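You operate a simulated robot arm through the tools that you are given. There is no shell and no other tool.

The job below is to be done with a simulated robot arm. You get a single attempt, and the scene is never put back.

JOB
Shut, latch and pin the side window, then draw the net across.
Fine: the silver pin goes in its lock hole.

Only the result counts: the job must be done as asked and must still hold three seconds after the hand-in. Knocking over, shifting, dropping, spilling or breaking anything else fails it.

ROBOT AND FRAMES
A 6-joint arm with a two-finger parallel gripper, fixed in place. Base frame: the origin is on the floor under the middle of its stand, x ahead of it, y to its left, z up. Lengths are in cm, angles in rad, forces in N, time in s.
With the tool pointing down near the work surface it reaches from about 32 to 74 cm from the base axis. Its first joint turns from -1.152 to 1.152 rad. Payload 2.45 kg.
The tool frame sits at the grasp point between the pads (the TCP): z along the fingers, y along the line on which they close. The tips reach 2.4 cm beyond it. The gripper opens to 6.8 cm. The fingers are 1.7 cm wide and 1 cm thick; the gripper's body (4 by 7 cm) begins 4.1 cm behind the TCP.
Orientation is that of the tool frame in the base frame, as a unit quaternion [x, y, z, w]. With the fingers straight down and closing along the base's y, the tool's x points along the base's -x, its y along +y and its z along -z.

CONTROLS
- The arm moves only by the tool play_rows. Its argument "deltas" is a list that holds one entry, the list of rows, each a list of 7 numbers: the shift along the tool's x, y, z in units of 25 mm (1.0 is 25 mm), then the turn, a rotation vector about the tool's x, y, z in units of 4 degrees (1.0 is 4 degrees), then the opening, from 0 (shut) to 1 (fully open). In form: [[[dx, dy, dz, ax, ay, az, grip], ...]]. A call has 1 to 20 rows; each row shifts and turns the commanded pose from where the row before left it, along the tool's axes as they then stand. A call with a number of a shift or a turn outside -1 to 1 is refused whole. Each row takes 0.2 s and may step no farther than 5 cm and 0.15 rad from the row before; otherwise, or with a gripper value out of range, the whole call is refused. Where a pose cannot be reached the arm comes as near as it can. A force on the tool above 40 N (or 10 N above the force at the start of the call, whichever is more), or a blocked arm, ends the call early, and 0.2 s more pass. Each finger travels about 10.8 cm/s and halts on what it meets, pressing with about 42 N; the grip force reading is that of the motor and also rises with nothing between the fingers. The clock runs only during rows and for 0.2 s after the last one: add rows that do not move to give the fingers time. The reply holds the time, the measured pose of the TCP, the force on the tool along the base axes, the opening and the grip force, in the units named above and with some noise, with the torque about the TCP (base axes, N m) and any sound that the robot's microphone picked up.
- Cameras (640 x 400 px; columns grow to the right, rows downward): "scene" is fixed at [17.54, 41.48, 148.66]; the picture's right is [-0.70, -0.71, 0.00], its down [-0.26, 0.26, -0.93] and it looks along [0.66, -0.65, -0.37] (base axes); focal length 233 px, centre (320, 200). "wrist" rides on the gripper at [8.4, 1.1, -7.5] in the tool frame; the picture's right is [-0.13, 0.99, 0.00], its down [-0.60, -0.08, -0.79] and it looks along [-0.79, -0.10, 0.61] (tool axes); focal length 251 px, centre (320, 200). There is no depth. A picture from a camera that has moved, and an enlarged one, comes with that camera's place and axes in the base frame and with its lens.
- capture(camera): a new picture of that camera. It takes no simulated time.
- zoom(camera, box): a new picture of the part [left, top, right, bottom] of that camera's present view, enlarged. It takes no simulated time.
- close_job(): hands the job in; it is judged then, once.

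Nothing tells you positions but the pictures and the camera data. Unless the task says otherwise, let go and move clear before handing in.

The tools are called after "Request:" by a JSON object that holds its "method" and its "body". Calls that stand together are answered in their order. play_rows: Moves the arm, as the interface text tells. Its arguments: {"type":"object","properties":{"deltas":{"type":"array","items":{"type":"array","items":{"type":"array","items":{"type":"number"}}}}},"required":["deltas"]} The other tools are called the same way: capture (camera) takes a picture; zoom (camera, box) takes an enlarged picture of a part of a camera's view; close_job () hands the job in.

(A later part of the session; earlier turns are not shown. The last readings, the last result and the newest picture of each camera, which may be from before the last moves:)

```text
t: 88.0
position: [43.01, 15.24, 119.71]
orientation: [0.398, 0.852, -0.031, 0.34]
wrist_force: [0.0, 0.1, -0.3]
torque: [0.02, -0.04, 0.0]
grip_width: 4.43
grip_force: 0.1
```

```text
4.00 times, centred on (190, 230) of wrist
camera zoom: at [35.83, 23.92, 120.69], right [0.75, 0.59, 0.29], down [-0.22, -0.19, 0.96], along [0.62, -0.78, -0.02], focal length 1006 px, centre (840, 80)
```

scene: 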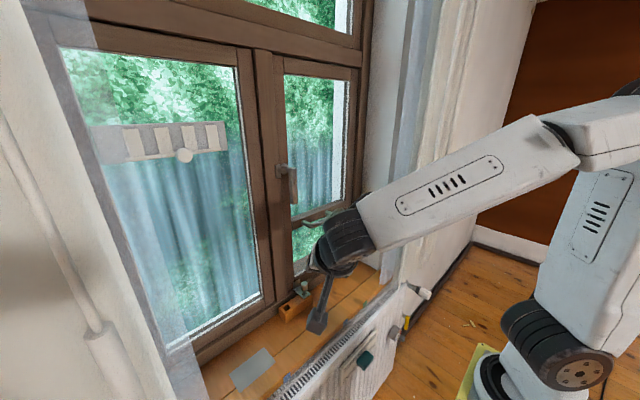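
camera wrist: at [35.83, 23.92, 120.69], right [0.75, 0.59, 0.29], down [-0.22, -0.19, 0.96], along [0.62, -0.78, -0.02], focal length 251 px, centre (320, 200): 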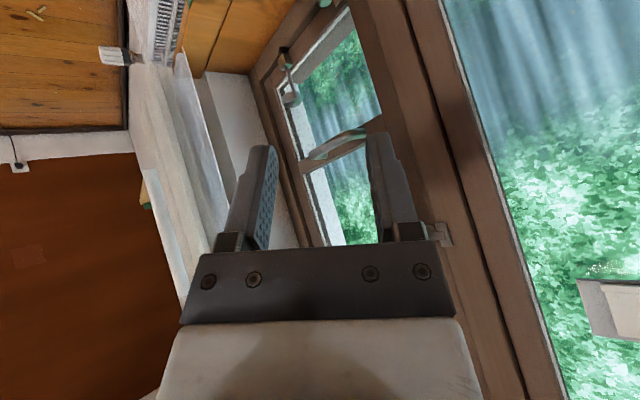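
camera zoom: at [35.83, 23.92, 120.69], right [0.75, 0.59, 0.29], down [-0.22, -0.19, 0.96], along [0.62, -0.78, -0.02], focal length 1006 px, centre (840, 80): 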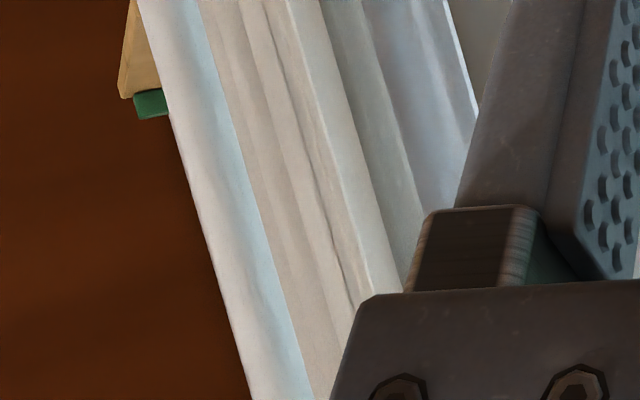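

Request:
{"method": "zoom", "body": {"camera": "wrist", "box": [140, 40, 204, 80]}}

Request:
{"method": "zoom", "body": {"camera": "wrist", "box": [140, 80, 204, 120]}}

Request:
{"method": "zoom", "body": {"camera": "wrist", "box": [130, 150, 210, 200]}}

Request:
{"method": "zoom", "body": {"camera": "wrist", "box": [130, 240, 226, 300]}}

```text
10.00 times, centred on (172, 60) of wrist
camera zoom: at [35.83, 23.92, 120.69], right [0.75, 0.59, 0.29], down [-0.22, -0.19, 0.96], along [0.62, -0.78, -0.02], focal length 2514 px, centre (1800, 1600)
```

zoom: 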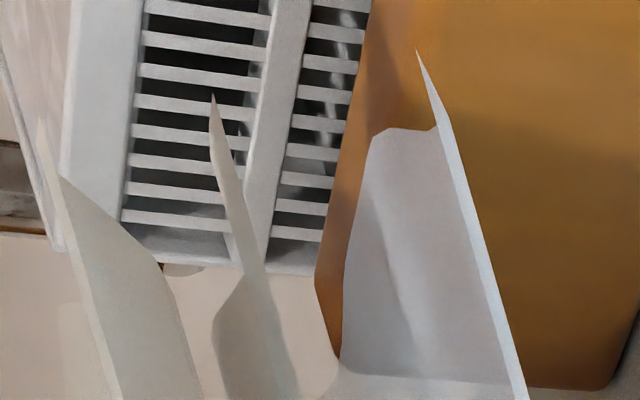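

```text
10.00 times, centred on (172, 100) of wrist
camera zoom: at [35.83, 23.92, 120.69], right [0.75, 0.59, 0.29], down [-0.22, -0.19, 0.96], along [0.62, -0.78, -0.02], focal length 2514 px, centre (1800, 1200)
```

zoom: 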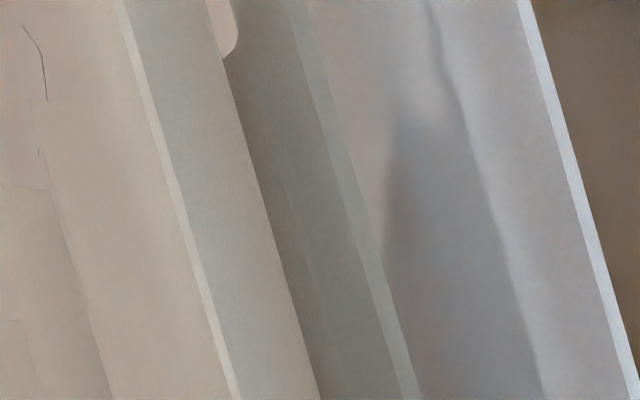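

```text
8.00 times, centred on (170, 175) of wrist
camera zoom: at [35.83, 23.92, 120.69], right [0.75, 0.59, 0.29], down [-0.22, -0.19, 0.96], along [0.62, -0.78, -0.02], focal length 2012 px, centre (1520, 400)
```

zoom: 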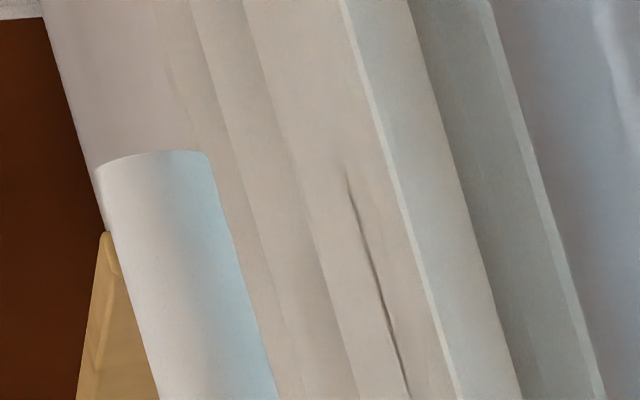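

```text
6.67 times, centred on (178, 270) of wrist
camera zoom: at [35.83, 23.92, 120.69], right [0.75, 0.59, 0.29], down [-0.22, -0.19, 0.96], along [0.62, -0.78, -0.02], focal length 1676 px, centre (1267, -267)
```

zoom: 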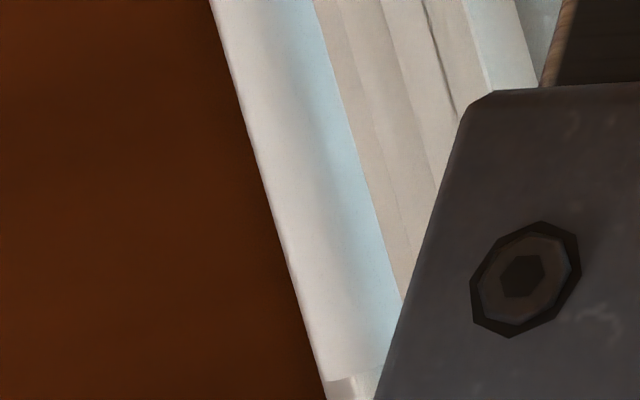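

There are three hanging layers: the bluish net nearest the window, then the pleats of the cream drape. To tell the wands apart I need to see where they attach, so I'll pitch the camera up.

Request:
{"method": "play_rows", "body": {"deltas": [[[0, 0, 0, 0, 0, -1, 0.65], [0, 0, 0, 0, 0, -1, 0.65], [0, 0, 0, 0, 0, -1, 0.65], [0, 0, 0, 0, 0, -1, 0.65], [0, 0, 0, 0.13, -0.99, 0, 0.65], [0, 0, 0, 0.13, -0.99, 0, 0.65], [0, 0, 0, 0.13, -0.99, 0, 0.65], [0, 0, 0, 0.13, -0.99, 0, 0.65], [0, 0, 0, 0.13, -0.99, 0, 0.65]]]}}

Request:
{"method": "capture", "body": {"camera": "wrist"}}

```text
t: 90.0
position: [43.04, 15.2, 119.75]
orientation: [0.265, 0.827, -0.145, 0.475]
wrist_force: [0.6, -0.6, -0.5]
torque: [0.0, 0.01, 0.01]
grip_width: 4.43
grip_force: 0.0
```

```text
taken
camera wrist: at [34.92, 22.32, 116.33], right [0.62, 0.77, 0.12], down [-0.36, 0.14, 0.92], along [0.69, -0.62, 0.37], focal length 251 px, centre (320, 200)
```

wrist: 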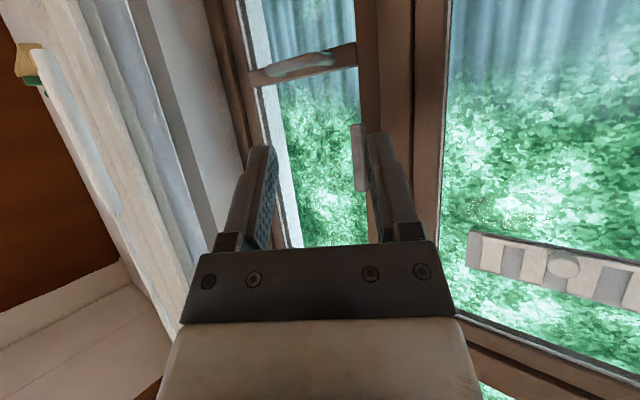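

Request:
{"method": "zoom", "body": {"camera": "wrist", "box": [60, 250, 220, 350]}}

Request:
{"method": "zoom", "body": {"camera": "wrist", "box": [100, 330, 212, 400]}}

Request:
{"method": "zoom", "body": {"camera": "wrist", "box": [20, 20, 180, 120]}}

Request:
{"method": "zoom", "body": {"camera": "wrist", "box": [60, 140, 220, 240]}}

```text
4.00 times, centred on (140, 300) of wrist
camera zoom: at [34.92, 22.32, 116.33], right [0.62, 0.77, 0.12], down [-0.36, 0.14, 0.92], along [0.69, -0.62, 0.37], focal length 1006 px, centre (1040, -200)
```

zoom: 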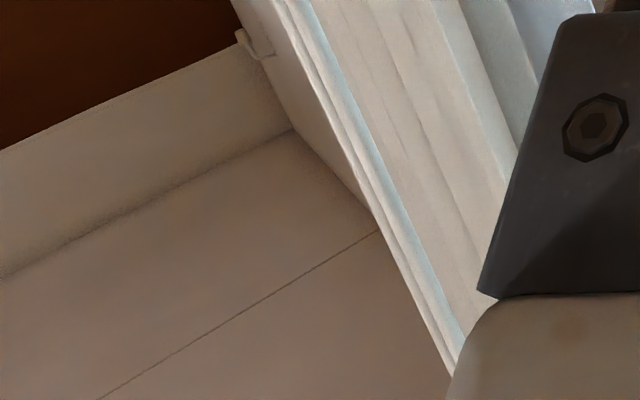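

```text
5.71 times, centred on (156, 365) of wrist
camera zoom: at [34.92, 22.32, 116.33], right [0.62, 0.77, 0.12], down [-0.36, 0.14, 0.92], along [0.69, -0.62, 0.37], focal length 1437 px, centre (1257, -743)
```

zoom: 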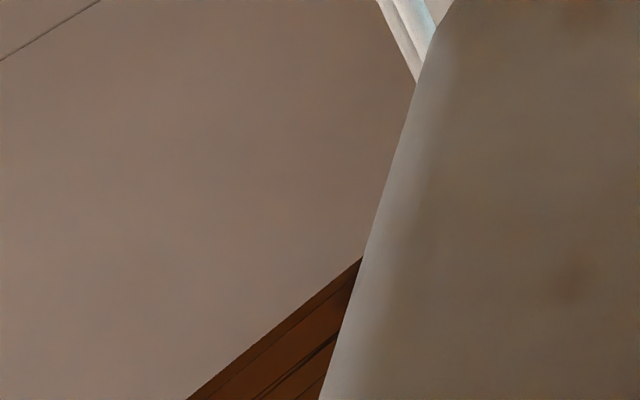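

```text
4.00 times, centred on (100, 70) of wrist
camera zoom: at [34.92, 22.32, 116.33], right [0.62, 0.77, 0.12], down [-0.36, 0.14, 0.92], along [0.69, -0.62, 0.37], focal length 1006 px, centre (1200, 720)
```

zoom: 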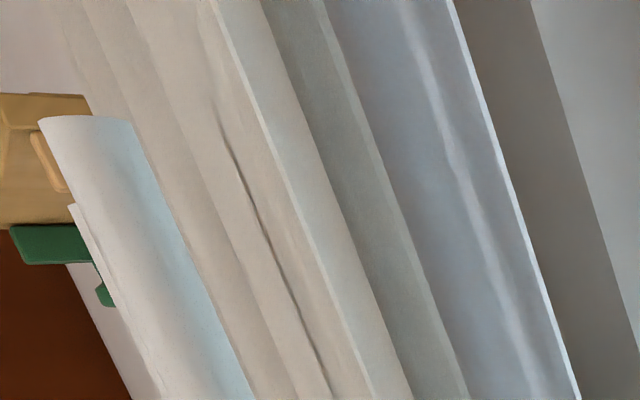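

```text
4.00 times, centred on (140, 190) of wrist
camera zoom: at [34.92, 22.32, 116.33], right [0.62, 0.77, 0.12], down [-0.36, 0.14, 0.92], along [0.69, -0.62, 0.37], focal length 1006 px, centre (1040, 240)
```

zoom: 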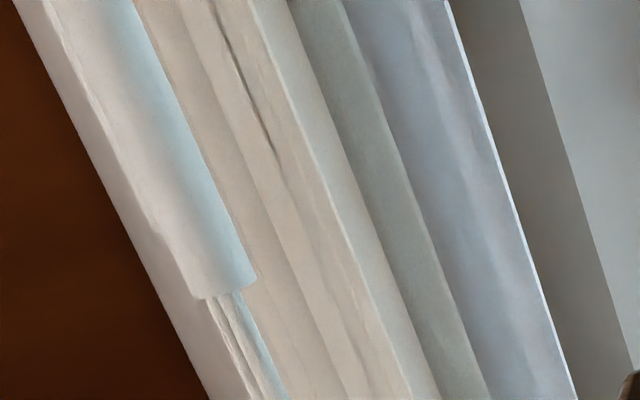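

Request:
{"method": "play_rows", "body": {"deltas": [[[0, 0, 0, 0, 0, -1, 0.65], [0, 0, 0, 0, 0, -1, 0.65], [0, 0, 0, 0, 0, -1, 0.65], [0, 0, 0, 0.13, -0.99, 0, 0.65], [0, 0, 0, 0.13, -0.99, 0, 0.65], [0, 0, 0, 0.13, -0.99, 0, 0.65]]]}}

Request:
{"method": "capture", "body": {"camera": "wrist"}}

```text
t: 91.4
position: [43.07, 15.18, 119.62]
orientation: [0.162, 0.795, -0.222, 0.54]
wrist_force: [0.2, 0.2, -0.3]
torque: [0.0, -0.01, 0.02]
grip_width: 4.41
grip_force: 0.0
```

```text
taken
camera wrist: at [34.61, 20.26, 114.03], right [0.54, 0.84, -0.06], down [-0.44, 0.34, 0.83], along [0.71, -0.42, 0.56], focal length 251 px, centre (320, 200)
```

wrist: 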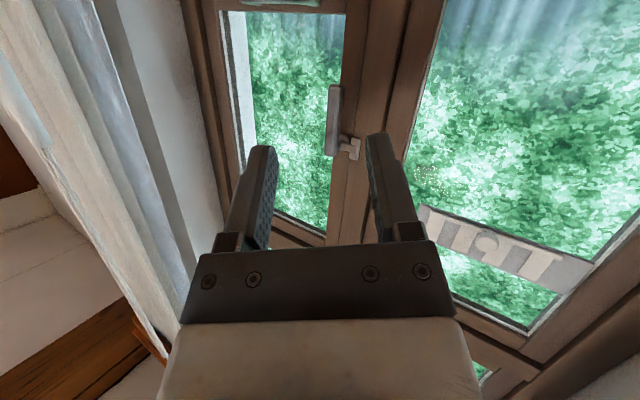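

Request:
{"method": "zoom", "body": {"camera": "wrist", "box": [80, 280, 208, 360]}}

Request:
{"method": "zoom", "body": {"camera": "wrist", "box": [20, 100, 180, 200]}}

Request:
{"method": "zoom", "body": {"camera": "wrist", "box": [60, 200, 220, 300]}}

```text
5.00 times, centred on (144, 320) of wrist
camera zoom: at [34.61, 20.26, 114.03], right [0.54, 0.84, -0.06], down [-0.44, 0.34, 0.83], along [0.71, -0.42, 0.56], focal length 1257 px, centre (1200, -400)
```

zoom: 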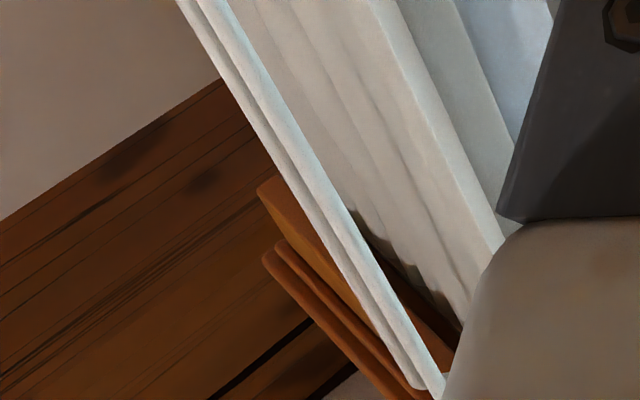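

```text
4.00 times, centred on (100, 150) of wrist
camera zoom: at [34.61, 20.26, 114.03], right [0.54, 0.84, -0.06], down [-0.44, 0.34, 0.83], along [0.71, -0.42, 0.56], focal length 1006 px, centre (1200, 400)
```

zoom: 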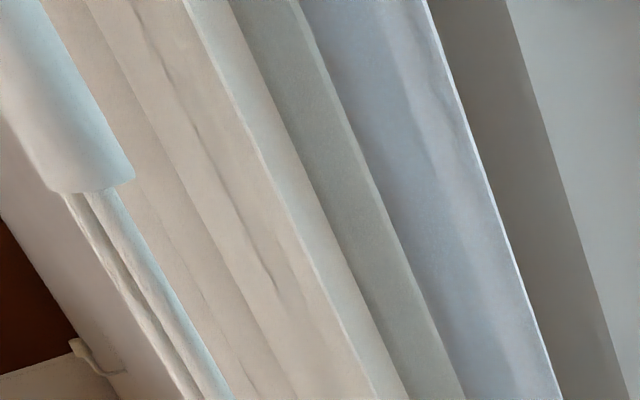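

```text
4.00 times, centred on (140, 250) of wrist
camera zoom: at [34.61, 20.26, 114.03], right [0.54, 0.84, -0.06], down [-0.44, 0.34, 0.83], along [0.71, -0.42, 0.56], focal length 1006 px, centre (1040, 0)
```

zoom: 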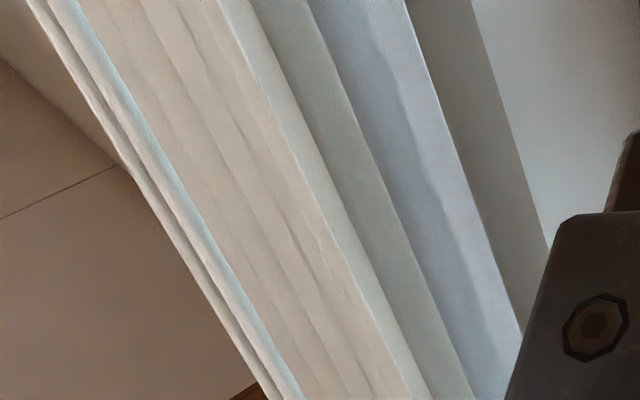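

Request:
{"method": "play_rows", "body": {"deltas": [[[0, 0, 0, 0, 0, -1, 0.65], [0, 0, 0, 0, 0, -1, 0.65], [0, 0, 0, 0, 0, -1, 0.65], [0, 0, 0, 0, 0, -1, 0.65]]]}}

Request:
{"method": "capture", "body": {"camera": "wrist"}}

Request:
{"method": "zoom", "body": {"camera": "wrist", "box": [60, 250, 188, 330]}}

Request:
{"method": "zoom", "body": {"camera": "wrist", "box": [60, 310, 188, 390]}}

```text
t: 92.4
position: [43.01, 15.26, 119.63]
orientation: [0.05, 0.81, -0.295, 0.503]
wrist_force: [-0.4, 0.5, 0.2]
torque: [-0.01, 0.01, 0.0]
grip_width: 4.4
grip_force: 0.0
```

```text
taken
camera wrist: at [33.4, 18.28, 114.49], right [0.44, 0.84, -0.32], down [-0.36, 0.49, 0.8], along [0.82, -0.24, 0.51], focal length 251 px, centre (320, 200)
```

wrist: 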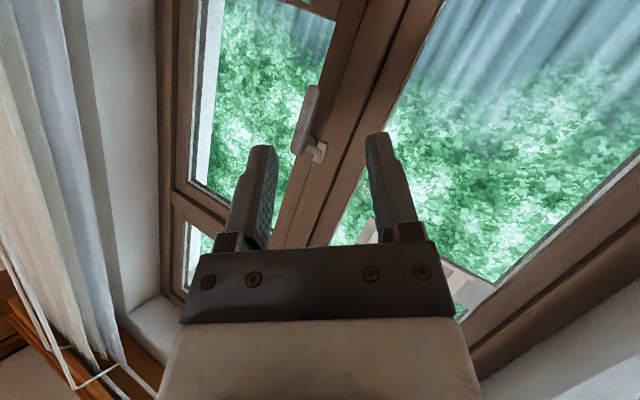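

```text
5.00 times, centred on (124, 290) of wrist
camera zoom: at [33.4, 18.28, 114.49], right [0.44, 0.84, -0.32], down [-0.36, 0.49, 0.8], along [0.82, -0.24, 0.51], focal length 1257 px, centre (1300, -250)
```

zoom: 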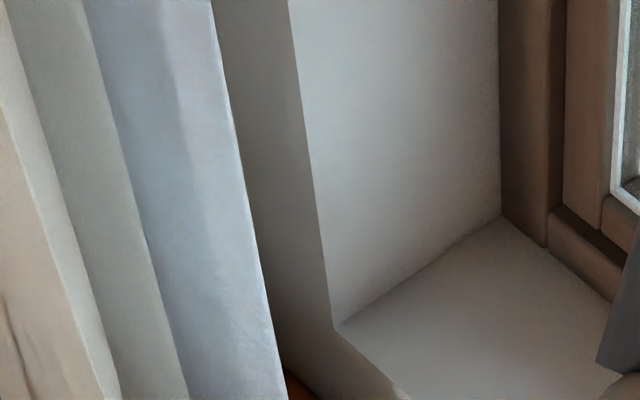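

```text
5.00 times, centred on (124, 350) of wrist
camera zoom: at [33.4, 18.28, 114.49], right [0.44, 0.84, -0.32], down [-0.36, 0.49, 0.8], along [0.82, -0.24, 0.51], focal length 1257 px, centre (1300, -550)
```

zoom: 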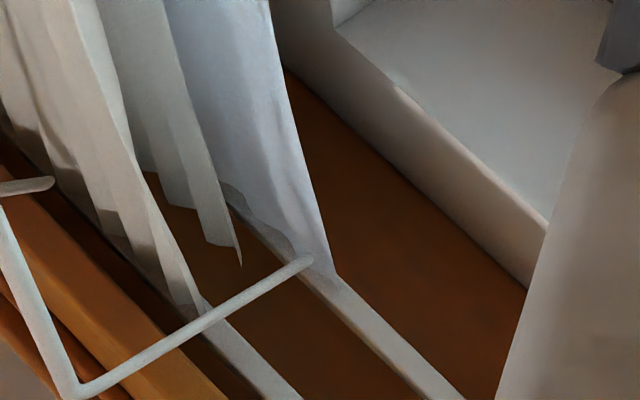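

That view is decisive: one wand has a long arm that reaches across to the net's leading edge on the window-side track. I'll zoom to see which of the two wands it is.

Request:
{"method": "zoom", "body": {"camera": "wrist", "box": [0, 300, 160, 400]}}

Request:
{"method": "zoom", "body": {"camera": "wrist", "box": [0, 220, 128, 300]}}

Request:
{"method": "zoom", "body": {"camera": "wrist", "box": [0, 330, 80, 380]}}

```text
4.00 times, centred on (80, 350) of wrist
camera zoom: at [33.4, 18.28, 114.49], right [0.44, 0.84, -0.32], down [-0.36, 0.49, 0.8], along [0.82, -0.24, 0.51], focal length 1006 px, centre (1280, -400)
```

zoom: 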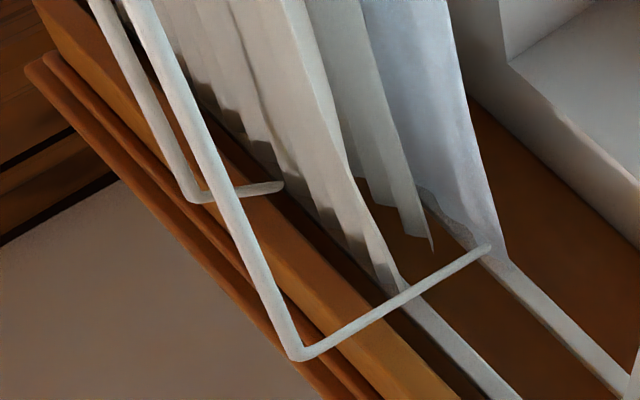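

```text
5.00 times, centred on (64, 260) of wrist
camera zoom: at [33.4, 18.28, 114.49], right [0.44, 0.84, -0.32], down [-0.36, 0.49, 0.8], along [0.82, -0.24, 0.51], focal length 1257 px, centre (1600, -100)
```

zoom: 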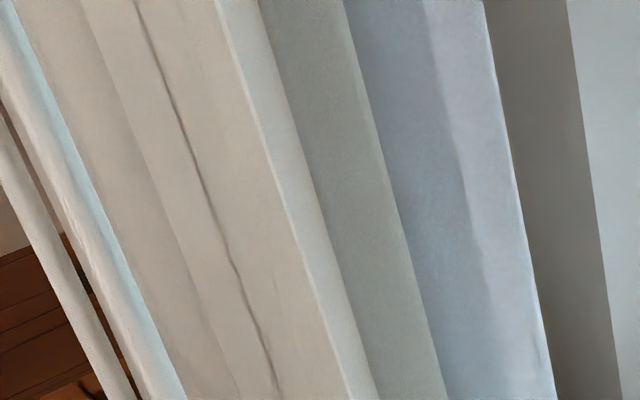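

```text
8.00 times, centred on (40, 355) of wrist
camera zoom: at [33.4, 18.28, 114.49], right [0.44, 0.84, -0.32], down [-0.36, 0.49, 0.8], along [0.82, -0.24, 0.51], focal length 2012 px, centre (2560, -1040)
```

zoom: 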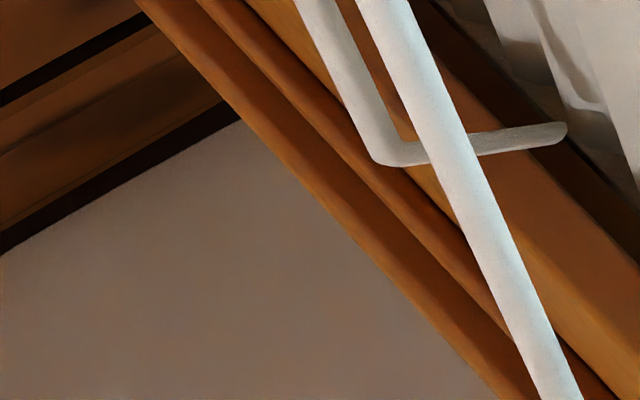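

Now it's certain: the nearer wand (at about x 42, y -28.7) carries the long arm to the net on the window-side track; the farther wand belongs to the drape. I'll turn the tool to point toward −y so it can clamp that wand's handle without the palm meeting the rod.

Request:
{"method": "play_rows", "body": {"deltas": [[[0, 0, 0, 0.586, 0.414, 0.69, 0.65], [0, 0, 0, 0.586, 0.414, 0.69, 0.65], [0, 0, 0, 0.586, 0.414, 0.69, 0.65], [0, 0, 0, 0.586, 0.414, 0.69, 0.65], [0, 0, 0, 0.586, 0.414, 0.69, 0.65], [0, 0, 0, 0.586, 0.414, 0.69, 0.65], [0, 0, 0, 0.586, 0.414, 0.69, 0.65], [0, 0, 0, 0.586, 0.414, 0.69, 0.65], [0, 0, 0, 0.586, 0.414, 0.69, 0.65], [0, 0, 0, 0.586, 0.414, 0.69, 0.65], [0, 0, 0, 0.586, 0.414, 0.69, 0.65], [0, 0, 0, 0.586, 0.414, 0.69, 0.65], [0, 0, 0, 0.586, 0.414, 0.69, 0.65], [0, 0, 0, 0.586, 0.414, 0.69, 0.65], [0, 0, 0, 0.586, 0.414, 0.69, 0.65], [0, 0, 0, 0.586, 0.414, 0.69, 0.65], [0, 0, 0, 0.586, 0.414, 0.69, 0.65], [0, 0, 0, 0.586, 0.414, 0.69, 0.65], [0, 0, 0, 0.586, 0.414, 0.69, 0.65]]]}}

Request:
{"method": "capture", "body": {"camera": "wrist"}}

Request:
{"method": "capture", "body": {"camera": "scene"}}

```text
t: 96.4
position: [42.85, 15.16, 119.54]
orientation: [0.642, 0.641, -0.298, 0.297]
wrist_force: [-0.2, 0.5, -0.2]
torque: [0.03, -0.02, 0.02]
grip_width: 4.4
grip_force: 0.1
```

```text
taken
camera wrist: at [44.06, 26.36, 118.05], right [0.99, -0.08, 0.1], down [-0.08, 0.22, 0.97], along [-0.1, -0.97, 0.21], focal length 251 px, centre (320, 200)
```

wrist: 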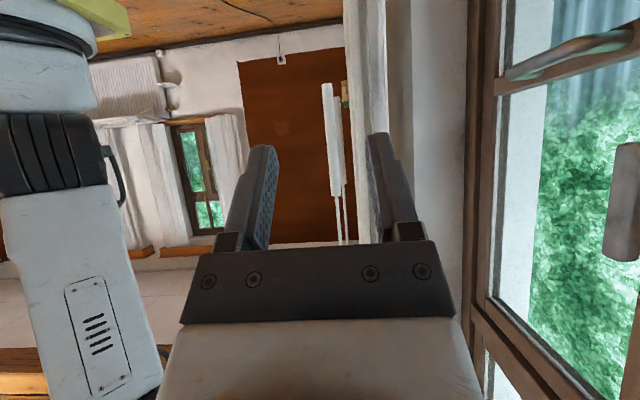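

```text
taken
```

scene: 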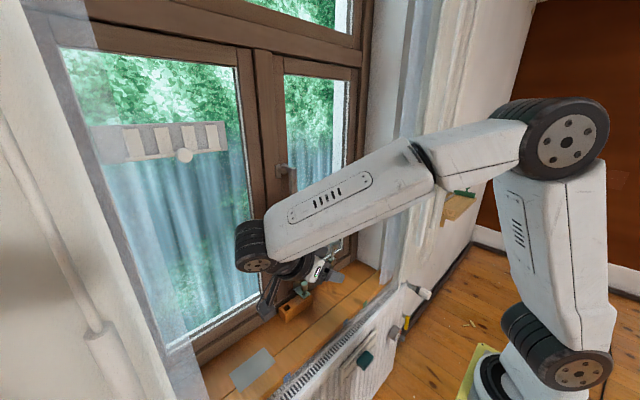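

The camera now looks straight along −y and sees both wands. Zooming to fix the net wand's position.

Request:
{"method": "zoom", "body": {"camera": "wrist", "box": [280, 60, 408, 140]}}

Request:
{"method": "zoom", "body": {"camera": "wrist", "box": [280, 160, 408, 240]}}

```text
5.00 times, centred on (344, 100) of wrist
camera zoom: at [44.06, 26.36, 118.05], right [0.99, -0.08, 0.1], down [-0.08, 0.22, 0.97], along [-0.1, -0.97, 0.21], focal length 1257 px, centre (200, 700)
```

zoom: 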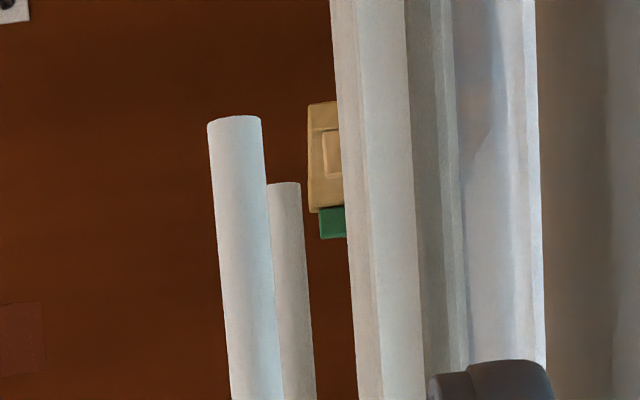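

```text
5.00 times, centred on (344, 200) of wrist
camera zoom: at [44.06, 26.36, 118.05], right [0.99, -0.08, 0.1], down [-0.08, 0.22, 0.97], along [-0.1, -0.97, 0.21], focal length 1257 px, centre (200, 200)
```

zoom: 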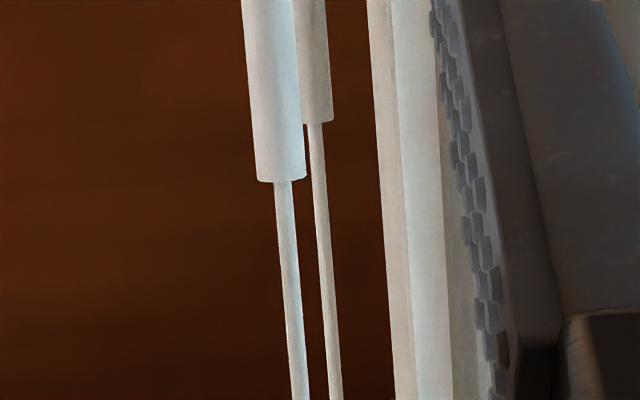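

Request:
{"method": "play_rows", "body": {"deltas": [[[-0.6275, -0.022, 0.69, 0, 0, 0, 0.65], [-0.6275, -0.022, 0.69, 0, 0, 0, 0.65], [-0.6275, -0.022, 0.69, 0, 0, 0, 0.65], [-0.6275, -0.022, 0.69, 0, 0, 0, 0.65], [-0.6275, -0.022, 0.69, 0, 0, 0, 0.65], [-0.6275, -0.022, 0.69, 0, 0, 0, 0.65], [-0.6275, -0.022, 0.69, 0, 0, 0, 0.65], [-0.6275, -0.022, 0.69, 0, 0, 0, 0.65], [-0.6275, -0.022, 0.69, 0, 0, 0, 0.65], [-0.6275, -0.022, 0.69, 0, 0, 0, 0.65], [-0.6275, -0.022, 0.69, 0, 0, 0, 0.65], [-0.6275, -0.022, 0.69, 0, 0, 0, 0.65], [-0.6275, -0.022, 0.69, 0, 0, 0, 0.65], [-0.6275, -0.022, 0.69, 0, 0, 0, 0.65], [-0.6275, -0.022, 0.69, 0, 0, 0, 0.65], [-0.6275, -0.022, 0.69, 0, 0, 0, 0.65]]]}}

Request:
{"method": "capture", "body": {"camera": "wrist"}}

Request:
{"method": "capture", "body": {"camera": "scene"}}

```text
t: 99.8
position: [42.26, -22.06, 121.18]
orientation: [0.641, 0.641, -0.298, 0.298]
wrist_force: [0.0, 0.5, 0.6]
torque: [0.0, 0.02, -0.02]
grip_width: 4.41
grip_force: 0.0
```

```text
taken
camera wrist: at [43.3, -10.87, 119.7], right [0.99, -0.08, 0.1], down [-0.08, 0.22, 0.97], along [-0.1, -0.97, 0.21], focal length 251 px, centre (320, 200)
```

wrist: 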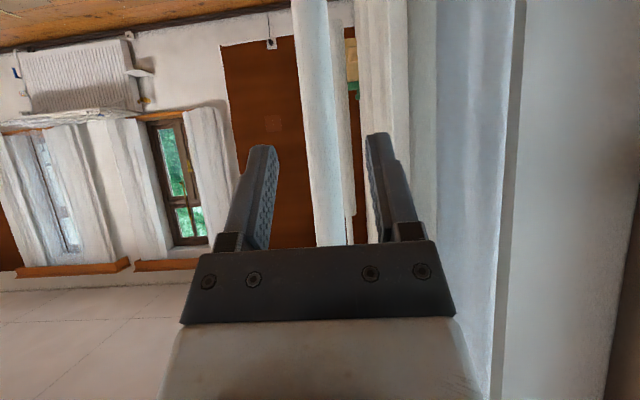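

```text
taken
```

scene: 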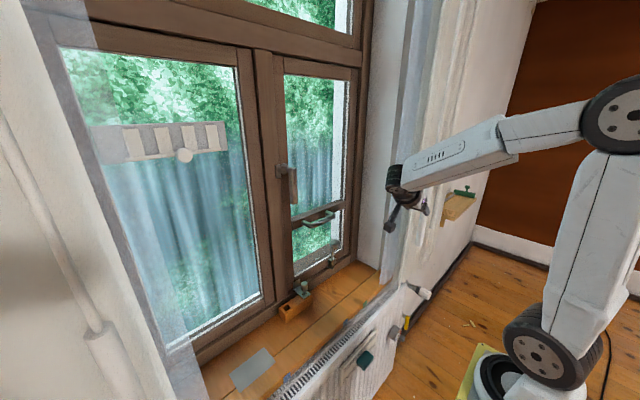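

The net wand's handle sits between the open fingers. I'll shift 0.35 cm toward the room, advance onto it and clamp.

Request:
{"method": "play_rows", "body": {"deltas": [[[0, -0.14, 0, 0, 0, 0, 0.65], [0, 0, 0.72, 0, 0, 0, 0.65], [0, 0, 0.72, 0, 0, 0, 0.65], [0, 0, 0.72, 0, 0, 0, 0.65], [0, 0, 0.72, 0, 0, 0, 0.65], [0, 0, 0.72, 0, 0, 0, 0.65], [0, 0, 0, 0, 0, 0, 0.65]]]}}

Request:
{"method": "zoom", "body": {"camera": "wrist", "box": [200, 60, 440, 210]}}

Request:
{"method": "zoom", "body": {"camera": "scene", "box": [360, 160, 456, 220]}}

```text
t: 101.2
position: [41.89, -27.94, 116.16]
orientation: [0.641, 0.639, -0.298, 0.302]
wrist_force: [-14.4, 35.1, 11.7]
torque: [-2.01, -0.86, 0.06]
grip_width: 4.41
grip_force: 0.0
stopped in row 6: the force on the tool passed its limit at 77 N (the readings are from after the stop); the commanded pose is now the measured one
```

```text
2.67 times, centred on (320, 135) of wrist
camera zoom: at [43.08, -16.72, 114.56], right [0.99, -0.08, 0.11], down [-0.09, 0.22, 0.97], along [-0.1, -0.97, 0.21], focal length 670 px, centre (320, 373)
```

zoom: 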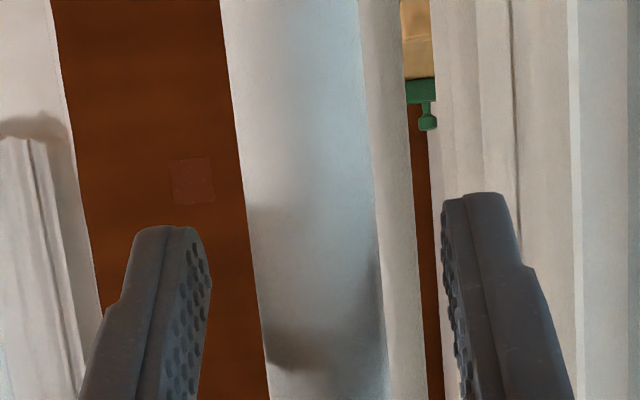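

```text
6.67 times, centred on (408, 190) of scene
camera zoom: at [17.46, 41.63, 148.63], right [-0.7, -0.71, 0.0], down [-0.26, 0.26, -0.93], along [0.66, -0.65, -0.37], focal length 1551 px, centre (-267, 267)
```

zoom: 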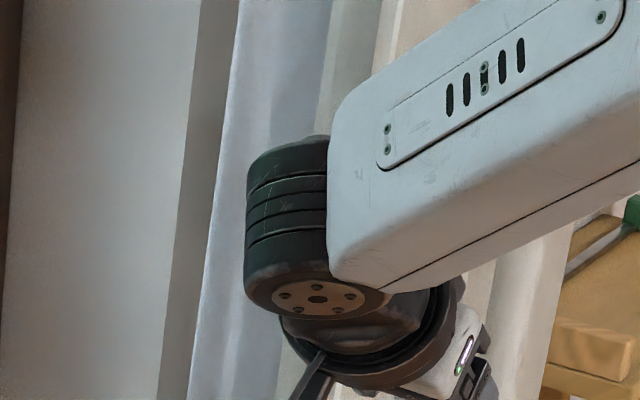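

Something on the gripper's upper side met the handle above the fingers, so the tool must be flatter. I'll back off, tilt to about 70° from vertical, and check the wand didn't shift.

Request:
{"method": "play_rows", "body": {"deltas": [[[0, 0, -0.8, 0, 0, 0, 0.65], [0, 0, -0.8, 0, 0, 0, 0.65], [0, 0, -0.8, 0, 0, 0, 0.65], [0, 0, 0, 0, -1, 0, 0.65], [0, 0, 0, 0, -1, 0, 0.65], [0, 0, 0, 0, -1, 0, 0.65], [0, 0, 0, 0, -1, 0, 0.65], [0, 0, 0, 0, -1, 0, 0.65], [0, 0, 0, 0, 0, 0, 0.65]]]}}

Request:
{"method": "capture", "body": {"camera": "wrist"}}

Request:
{"method": "capture", "body": {"camera": "scene"}}

```text
t: 103.2
position: [42.09, -23.53, 119.97]
orientation: [0.579, 0.578, -0.405, 0.409]
wrist_force: [0.1, 0.5, 0.1]
torque: [0.01, 0.0, 0.01]
grip_width: 4.41
grip_force: 0.1
```

```text
taken
camera wrist: at [43.14, -13.67, 114.61], right [0.99, -0.04, 0.13], down [-0.08, 0.54, 0.84], along [-0.1, -0.84, 0.53], focal length 251 px, centre (320, 200)
```

wrist: 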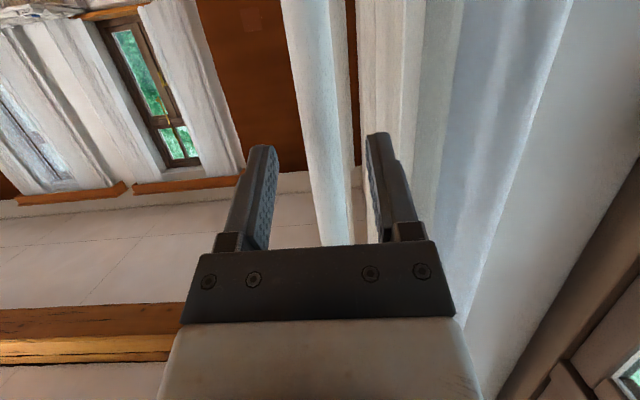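

```text
taken
```

scene: 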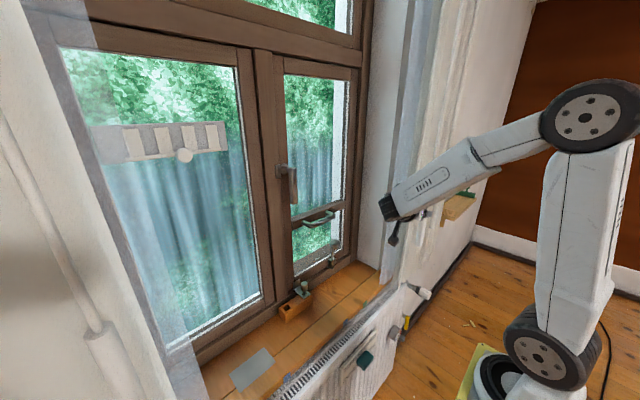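

Nothing was disturbed. The handle is centred between the fingers; advancing again with the flatter tool.

Request:
{"method": "play_rows", "body": {"deltas": [[[0, 0, 0.5, 0, 0, 0, 0.65], [0, 0, 0.5, 0, 0, 0, 0.65], [0, 0, 0.5, 0, 0, 0, 0.65], [0, 0, 0.4, 0, 0, 0, 0.65], [0, 0, 0.3, 0, 0, 0, 0.65], [0, 0, 0, 0, 0, 0, 0.65]]]}}

Request:
{"method": "zoom", "body": {"camera": "wrist", "box": [200, 60, 440, 210]}}

```text
t: 104.6
position: [42.16, -28.8, 118.02]
orientation: [0.581, 0.577, -0.405, 0.407]
wrist_force: [0.3, -0.2, 0.6]
torque: [0.03, -0.03, -0.03]
grip_width: 4.39
grip_force: 0.1
```

```text
2.67 times, centred on (320, 135) of wrist
camera zoom: at [43.18, -18.87, 112.71], right [0.99, -0.04, 0.13], down [-0.08, 0.54, 0.84], along [-0.1, -0.84, 0.53], focal length 670 px, centre (320, 373)
```

zoom: 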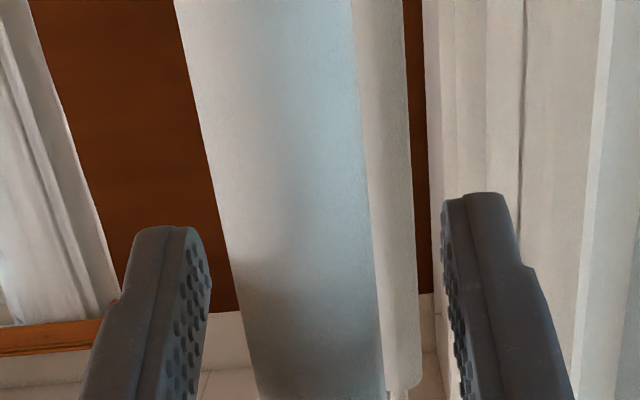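

The handle is fully between the pads with no contact force. Closing.

Request:
{"method": "play_rows", "body": {"deltas": [[[0, 0, 0, 0, 0, 0, 0.4], [0, 0, 0, 0, 0, 0, 0.2], [0, 0, 0, 0, 0, 0, 0.2], [0, 0, 0, 0, 0, 0, 0.2]]]}}

```text
t: 105.6
position: [42.03, -28.75, 118.02]
orientation: [0.58, 0.578, -0.405, 0.408]
wrist_force: [-10.2, 1.3, 0.6]
torque: [-0.11, 0.15, 0.02]
grip_width: 2.16
grip_force: 38.7
```

Request:
{"method": "play_rows", "body": {"deltas": [[[0, -0.06, 0, 0, 0, 0, 0.2], [0.135, 0, -0.377, 0, 0, 0, 0.2], [0.135, 0, -0.377, 0, 0, 0, 0.2], [0, 0, 0, 0, 0, 0, 0.2]]]}}

Request:
{"method": "zoom", "body": {"camera": "scene", "box": [360, 160, 456, 220]}}

```text
t: 106.6
position: [41.99, -26.56, 118.08]
orientation: [0.579, 0.579, -0.404, 0.407]
wrist_force: [7.5, -0.2, -11.9]
torque: [-0.22, 0.21, 0.0]
grip_width: 2.13
grip_force: 38.4
```

```text
6.67 times, centred on (408, 190) of scene
camera zoom: at [17.58, 41.47, 148.66], right [-0.7, -0.71, 0.0], down [-0.26, 0.26, -0.93], along [0.66, -0.65, -0.37], focal length 1551 px, centre (-267, 267)
```

zoom: 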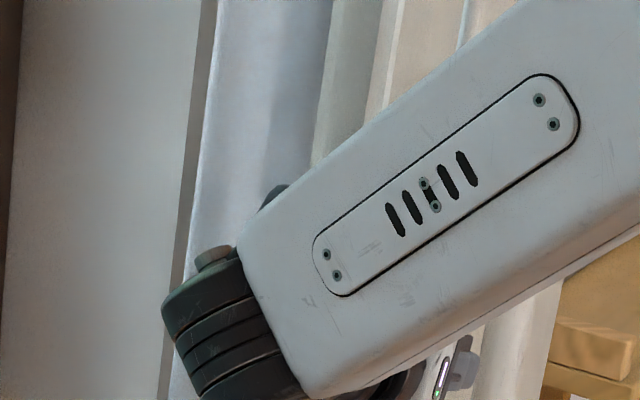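

The net wand follows with almost no drag, and the net's edge is moving. I'll ease the small residual side loads and keep drawing.

Request:
{"method": "play_rows", "body": {"deltas": [[[0.056, 0.03, 0.02, 0, 0, 0, 0.2], [0.2, 0, -0.565, 0, 0, 0, 0.2], [0.2, 0, -0.565, 0, 0, 0, 0.2], [0.2, 0, -0.565, 0, 0, 0, 0.2], [0.2, 0, -0.565, 0, 0, 0, 0.2], [0, 0, 0, 0, 0, 0, 0.2]]]}}

Request:
{"method": "capture", "body": {"camera": "scene"}}

```text
t: 108.0
position: [41.9, -20.68, 118.02]
orientation: [0.579, 0.577, -0.405, 0.41]
wrist_force: [8.9, -1.1, 17.0]
torque: [-0.34, 0.31, -0.04]
grip_width: 2.16
grip_force: 38.2
```

```text
taken
```

scene: 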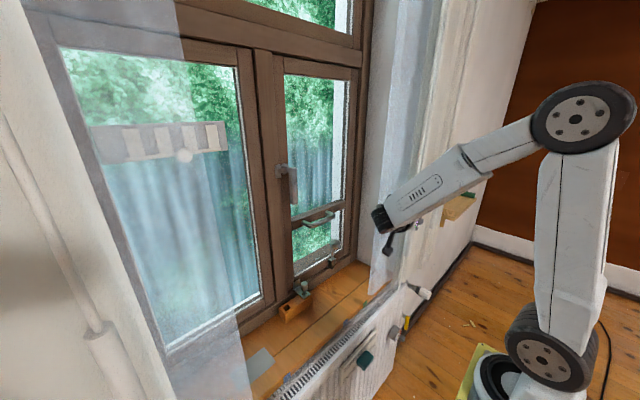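

Drawing the right wand also brings the left net panel across (they're linked), so they should meet near the middle, about y≈5. I'll trim the small loads and continue.

Request:
{"method": "play_rows", "body": {"deltas": [[[-0.03, 0.04, -0.011, 0, 0, 0, 0.2], [0.2, 0, -0.565, 0, 0, 0, 0.2], [0.2, 0, -0.565, 0, 0, 0, 0.2], [0.2, 0, -0.565, 0, 0, 0, 0.2], [0.2, 0, -0.565, 0, 0, 0, 0.2], [0.2, 0, -0.565, 0, 0, 0, 0.2], [0.2, 0, -0.565, 0, 0, 0, 0.2], [0, 0, 0, 0, 0, 0, 0.2]]]}}

Request:
{"method": "capture", "body": {"camera": "scene"}}

```text
t: 109.8
position: [41.97, -11.71, 118.07]
orientation: [0.58, 0.578, -0.406, 0.406]
wrist_force: [-16.5, -0.3, -4.3]
torque: [-0.6, -0.01, 0.06]
grip_width: 2.15
grip_force: 38.0
```

```text
taken
```

scene: 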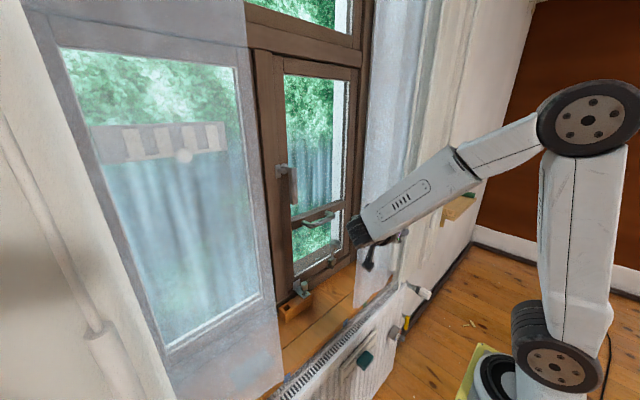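

Request:
{"method": "play_rows", "body": {"deltas": [[[0, -0.04, 0, 0, 0, 0, 0.2], [0.2, 0, -0.565, 0, 0, 0, 0.2], [0.2, 0, -0.565, 0, 0, 0, 0.2], [0.2, 0, -0.565, 0, 0, 0, 0.2], [0.2, 0, -0.565, 0, 0, 0, 0.2], [0.2, 0, -0.565, 0, 0, 0, 0.2], [0, 0, 0, 0, 0, 0, 0.2]]]}}

Request:
{"method": "capture", "body": {"camera": "scene"}}

```text
t: 111.4
position: [42.01, -4.23, 118.14]
orientation: [0.579, 0.579, -0.404, 0.407]
wrist_force: [-5.3, 0.5, -27.8]
torque: [-0.09, 0.09, 0.21]
grip_width: 2.13
grip_force: 38.0
```

```text
taken
```

scene: 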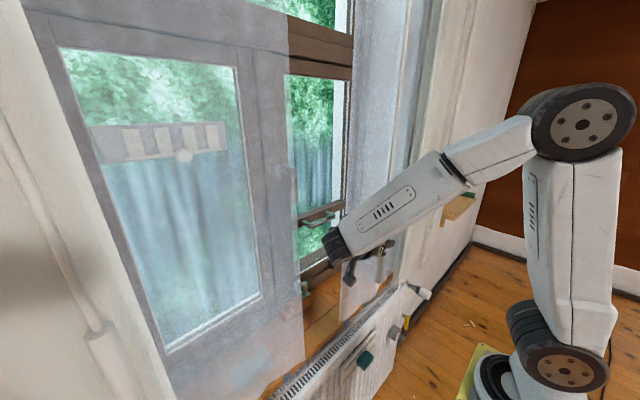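

The two net panels are closing on each other. I'll relieve the vertical load and pull the last stretch until they meet.

Request:
{"method": "play_rows", "body": {"deltas": [[[0.045, -0.015, 0.016, 0, 0, 0, 0.2], [0.2, 0, -0.565, 0, 0, 0, 0.2], [0.2, 0, -0.565, 0, 0, 0, 0.2], [0.2, 0, -0.565, 0, 0, 0, 0.2], [0.135, 0, -0.377, 0, 0, 0, 0.2], [0, 0, 0, 0, 0, 0, 0.2]]]}}

Request:
{"method": "capture", "body": {"camera": "scene"}}

```text
t: 112.8
position: [42.04, 1.21, 117.97]
orientation: [0.58, 0.579, -0.403, 0.408]
wrist_force: [11.1, -1.1, -18.7]
torque: [-0.44, 0.22, 0.04]
grip_width: 2.16
grip_force: 38.2
```

```text
taken
```

scene: 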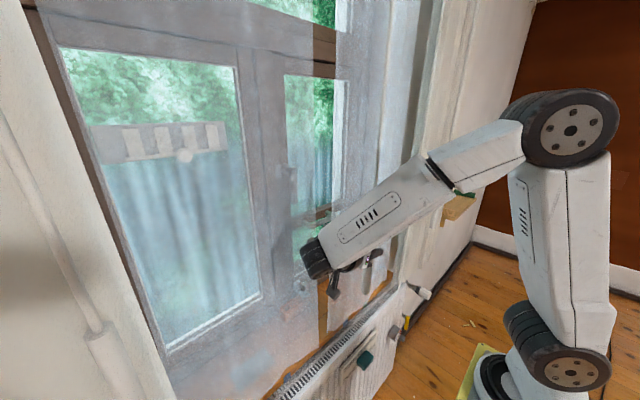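

Request:
{"method": "zoom", "body": {"camera": "scene", "box": [280, 0, 400, 75]}}

Request:
{"method": "zoom", "body": {"camera": "scene", "box": [270, 250, 398, 330]}}

```text
5.33 times, centred on (340, 38) of scene
camera zoom: at [17.6, 41.48, 148.66], right [-0.7, -0.71, 0.0], down [-0.26, 0.26, -0.93], along [0.66, -0.65, -0.37], focal length 1241 px, centre (213, 1067)
```

zoom: 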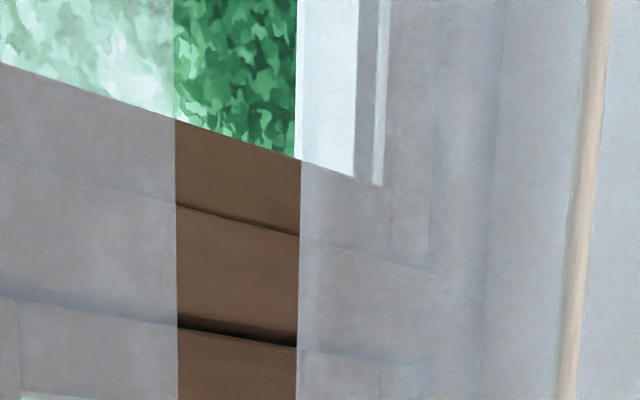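

```text
5.00 times, centred on (334, 290) of scene
camera zoom: at [17.6, 41.48, 148.66], right [-0.7, -0.71, 0.0], down [-0.26, 0.26, -0.93], along [0.66, -0.65, -0.37], focal length 1164 px, centre (250, -250)
```

zoom: 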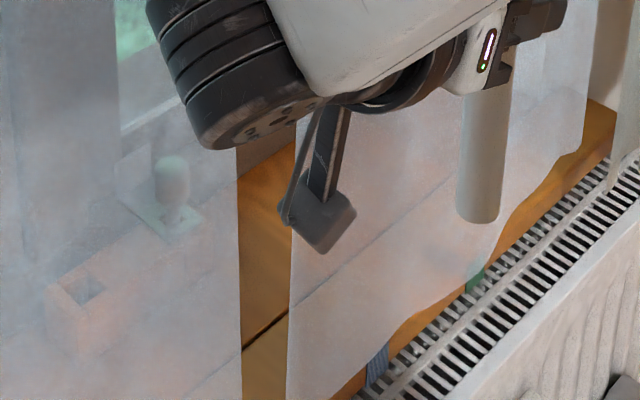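

About 4 cm of gap remains between the two panels. I'll pull slowly until they meet.

Request:
{"method": "play_rows", "body": {"deltas": [[[0.03, 0.03, 0.011, 0, 0, 0, 0.2], [0.1, 0, -0.283, 0, 0, 0, 0.2], [0.1, 0, -0.283, 0, 0, 0, 0.2], [0, 0, 0, 0, 0, 0, 0.2]]]}}

Request:
{"method": "zoom", "body": {"camera": "scene", "box": [280, 0, 400, 75]}}

Request:
{"method": "zoom", "body": {"camera": "scene", "box": [270, 270, 398, 350]}}

```text
t: 113.8
position: [41.97, 2.67, 118.03]
orientation: [0.579, 0.577, -0.405, 0.409]
wrist_force: [3.4, -0.6, 5.1]
torque: [-0.09, 0.18, -0.07]
grip_width: 2.16
grip_force: 38.3
```

```text
5.33 times, centred on (340, 38) of scene
camera zoom: at [17.54, 41.48, 148.67], right [-0.7, -0.71, 0.0], down [-0.26, 0.26, -0.93], along [0.66, -0.65, -0.37], focal length 1241 px, centre (213, 1067)
```

zoom: 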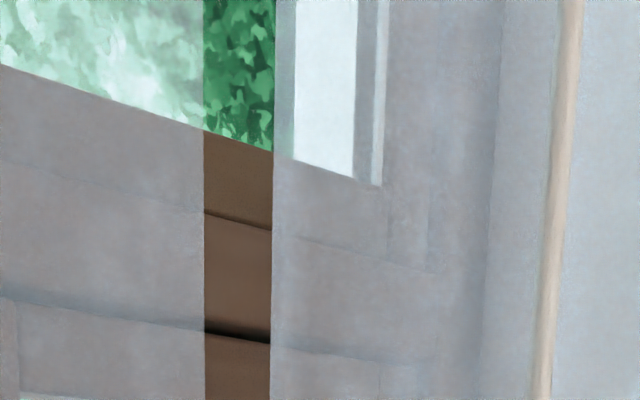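

```text
5.00 times, centred on (334, 310) of scene
camera zoom: at [17.54, 41.48, 148.67], right [-0.7, -0.71, 0.0], down [-0.26, 0.26, -0.93], along [0.66, -0.65, -0.37], focal length 1164 px, centre (250, -350)
```

zoom: 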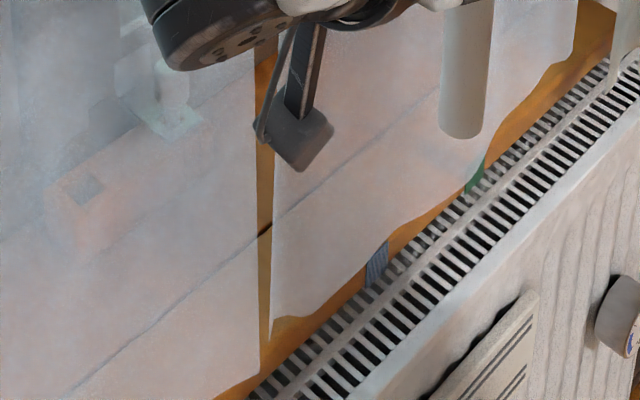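

Request:
{"method": "play_rows", "body": {"deltas": [[[0.1, 0, -0.283, 0, 0, 0, 0.2], [0.1, 0, -0.283, 0, 0, 0, 0.2], [0, 0, 0, 0, 0, 0, 0.2]]]}}

Request:
{"method": "zoom", "body": {"camera": "scene", "box": [280, 0, 400, 75]}}

Request:
{"method": "zoom", "body": {"camera": "scene", "box": [270, 270, 398, 350]}}

```text
t: 114.2
position: [41.96, 3.02, 118.08]
orientation: [0.58, 0.574, -0.409, 0.408]
wrist_force: [5.4, -19.0, -0.4]
torque: [0.3, 0.08, -0.15]
grip_width: 2.19
grip_force: 39.2
stopped in row 2: the force on the tool passed its limit at 49 N (the readings are from after the stop); the commanded pose is now the measured one
```

```text
5.33 times, centred on (340, 38) of scene
camera zoom: at [17.56, 41.41, 148.68], right [-0.7, -0.71, 0.0], down [-0.26, 0.26, -0.93], along [0.66, -0.65, -0.37], focal length 1241 px, centre (213, 1067)
```

zoom: 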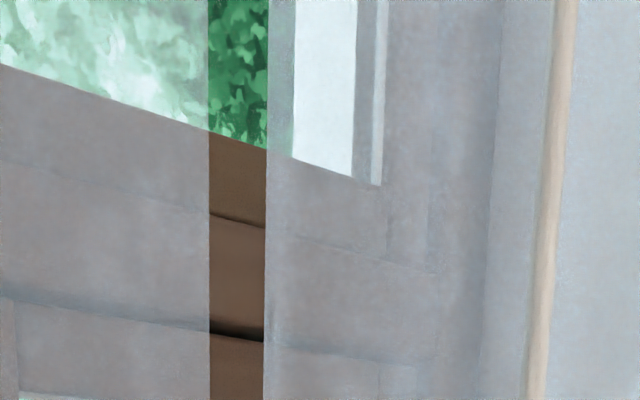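

```text
5.00 times, centred on (334, 310) of scene
camera zoom: at [17.56, 41.41, 148.68], right [-0.7, -0.71, 0.0], down [-0.26, 0.26, -0.93], along [0.66, -0.65, -0.37], focal length 1164 px, centre (250, -350)
```

zoom: 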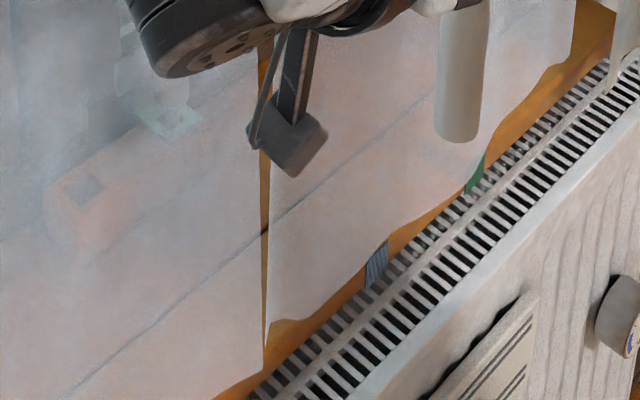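

The wand hit its end stop; the panels have met to within a narrow seam. I'll release the wand and withdraw away from it.

Request:
{"method": "play_rows", "body": {"deltas": [[[0, 0, 0, 0, 0, 0, 0.4], [0, 0, 0, 0, 0, 0, 0.65], [0, 0, 0, 0, 0, 0, 0.65], [0, 0, -0.4, 0, 0, 0, 0.65], [0, 0, -0.6, 0, 0, 0, 0.65], [0, 0, -0.8, 0, 0, 0, 0.65], [0, 0, -0.8, 0, 0, 0, 0.65]]]}}

Request:
{"method": "capture", "body": {"camera": "scene"}}

Request:
{"method": "capture", "body": {"camera": "wrist"}}

```text
t: 115.8
position: [41.96, 9.28, 120.24]
orientation: [0.578, 0.575, -0.408, 0.41]
wrist_force: [0.4, 0.0, -0.9]
torque: [-0.02, 0.01, -0.01]
grip_width: 4.42
grip_force: 0.1
```

```text
taken
```

scene: 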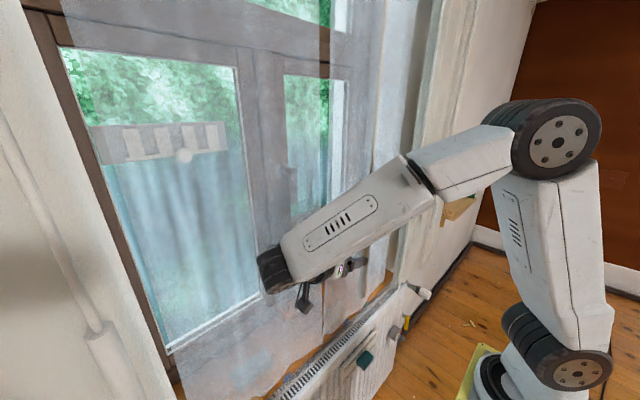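

```text
taken
camera wrist: at [43.18, 19.19, 114.87], right [0.99, -0.05, 0.13], down [-0.08, 0.55, 0.83], along [-0.11, -0.84, 0.54], focal length 251 px, centre (320, 200)
```

wrist: 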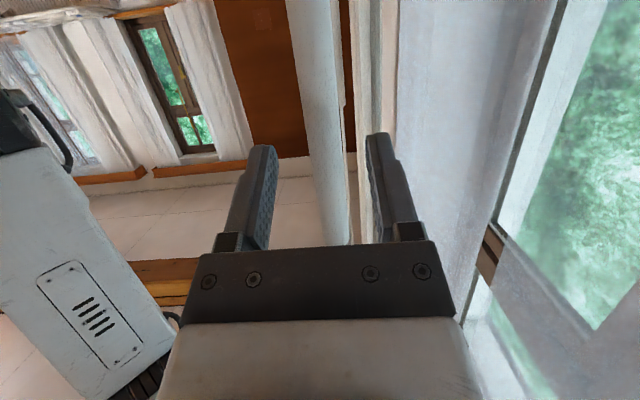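

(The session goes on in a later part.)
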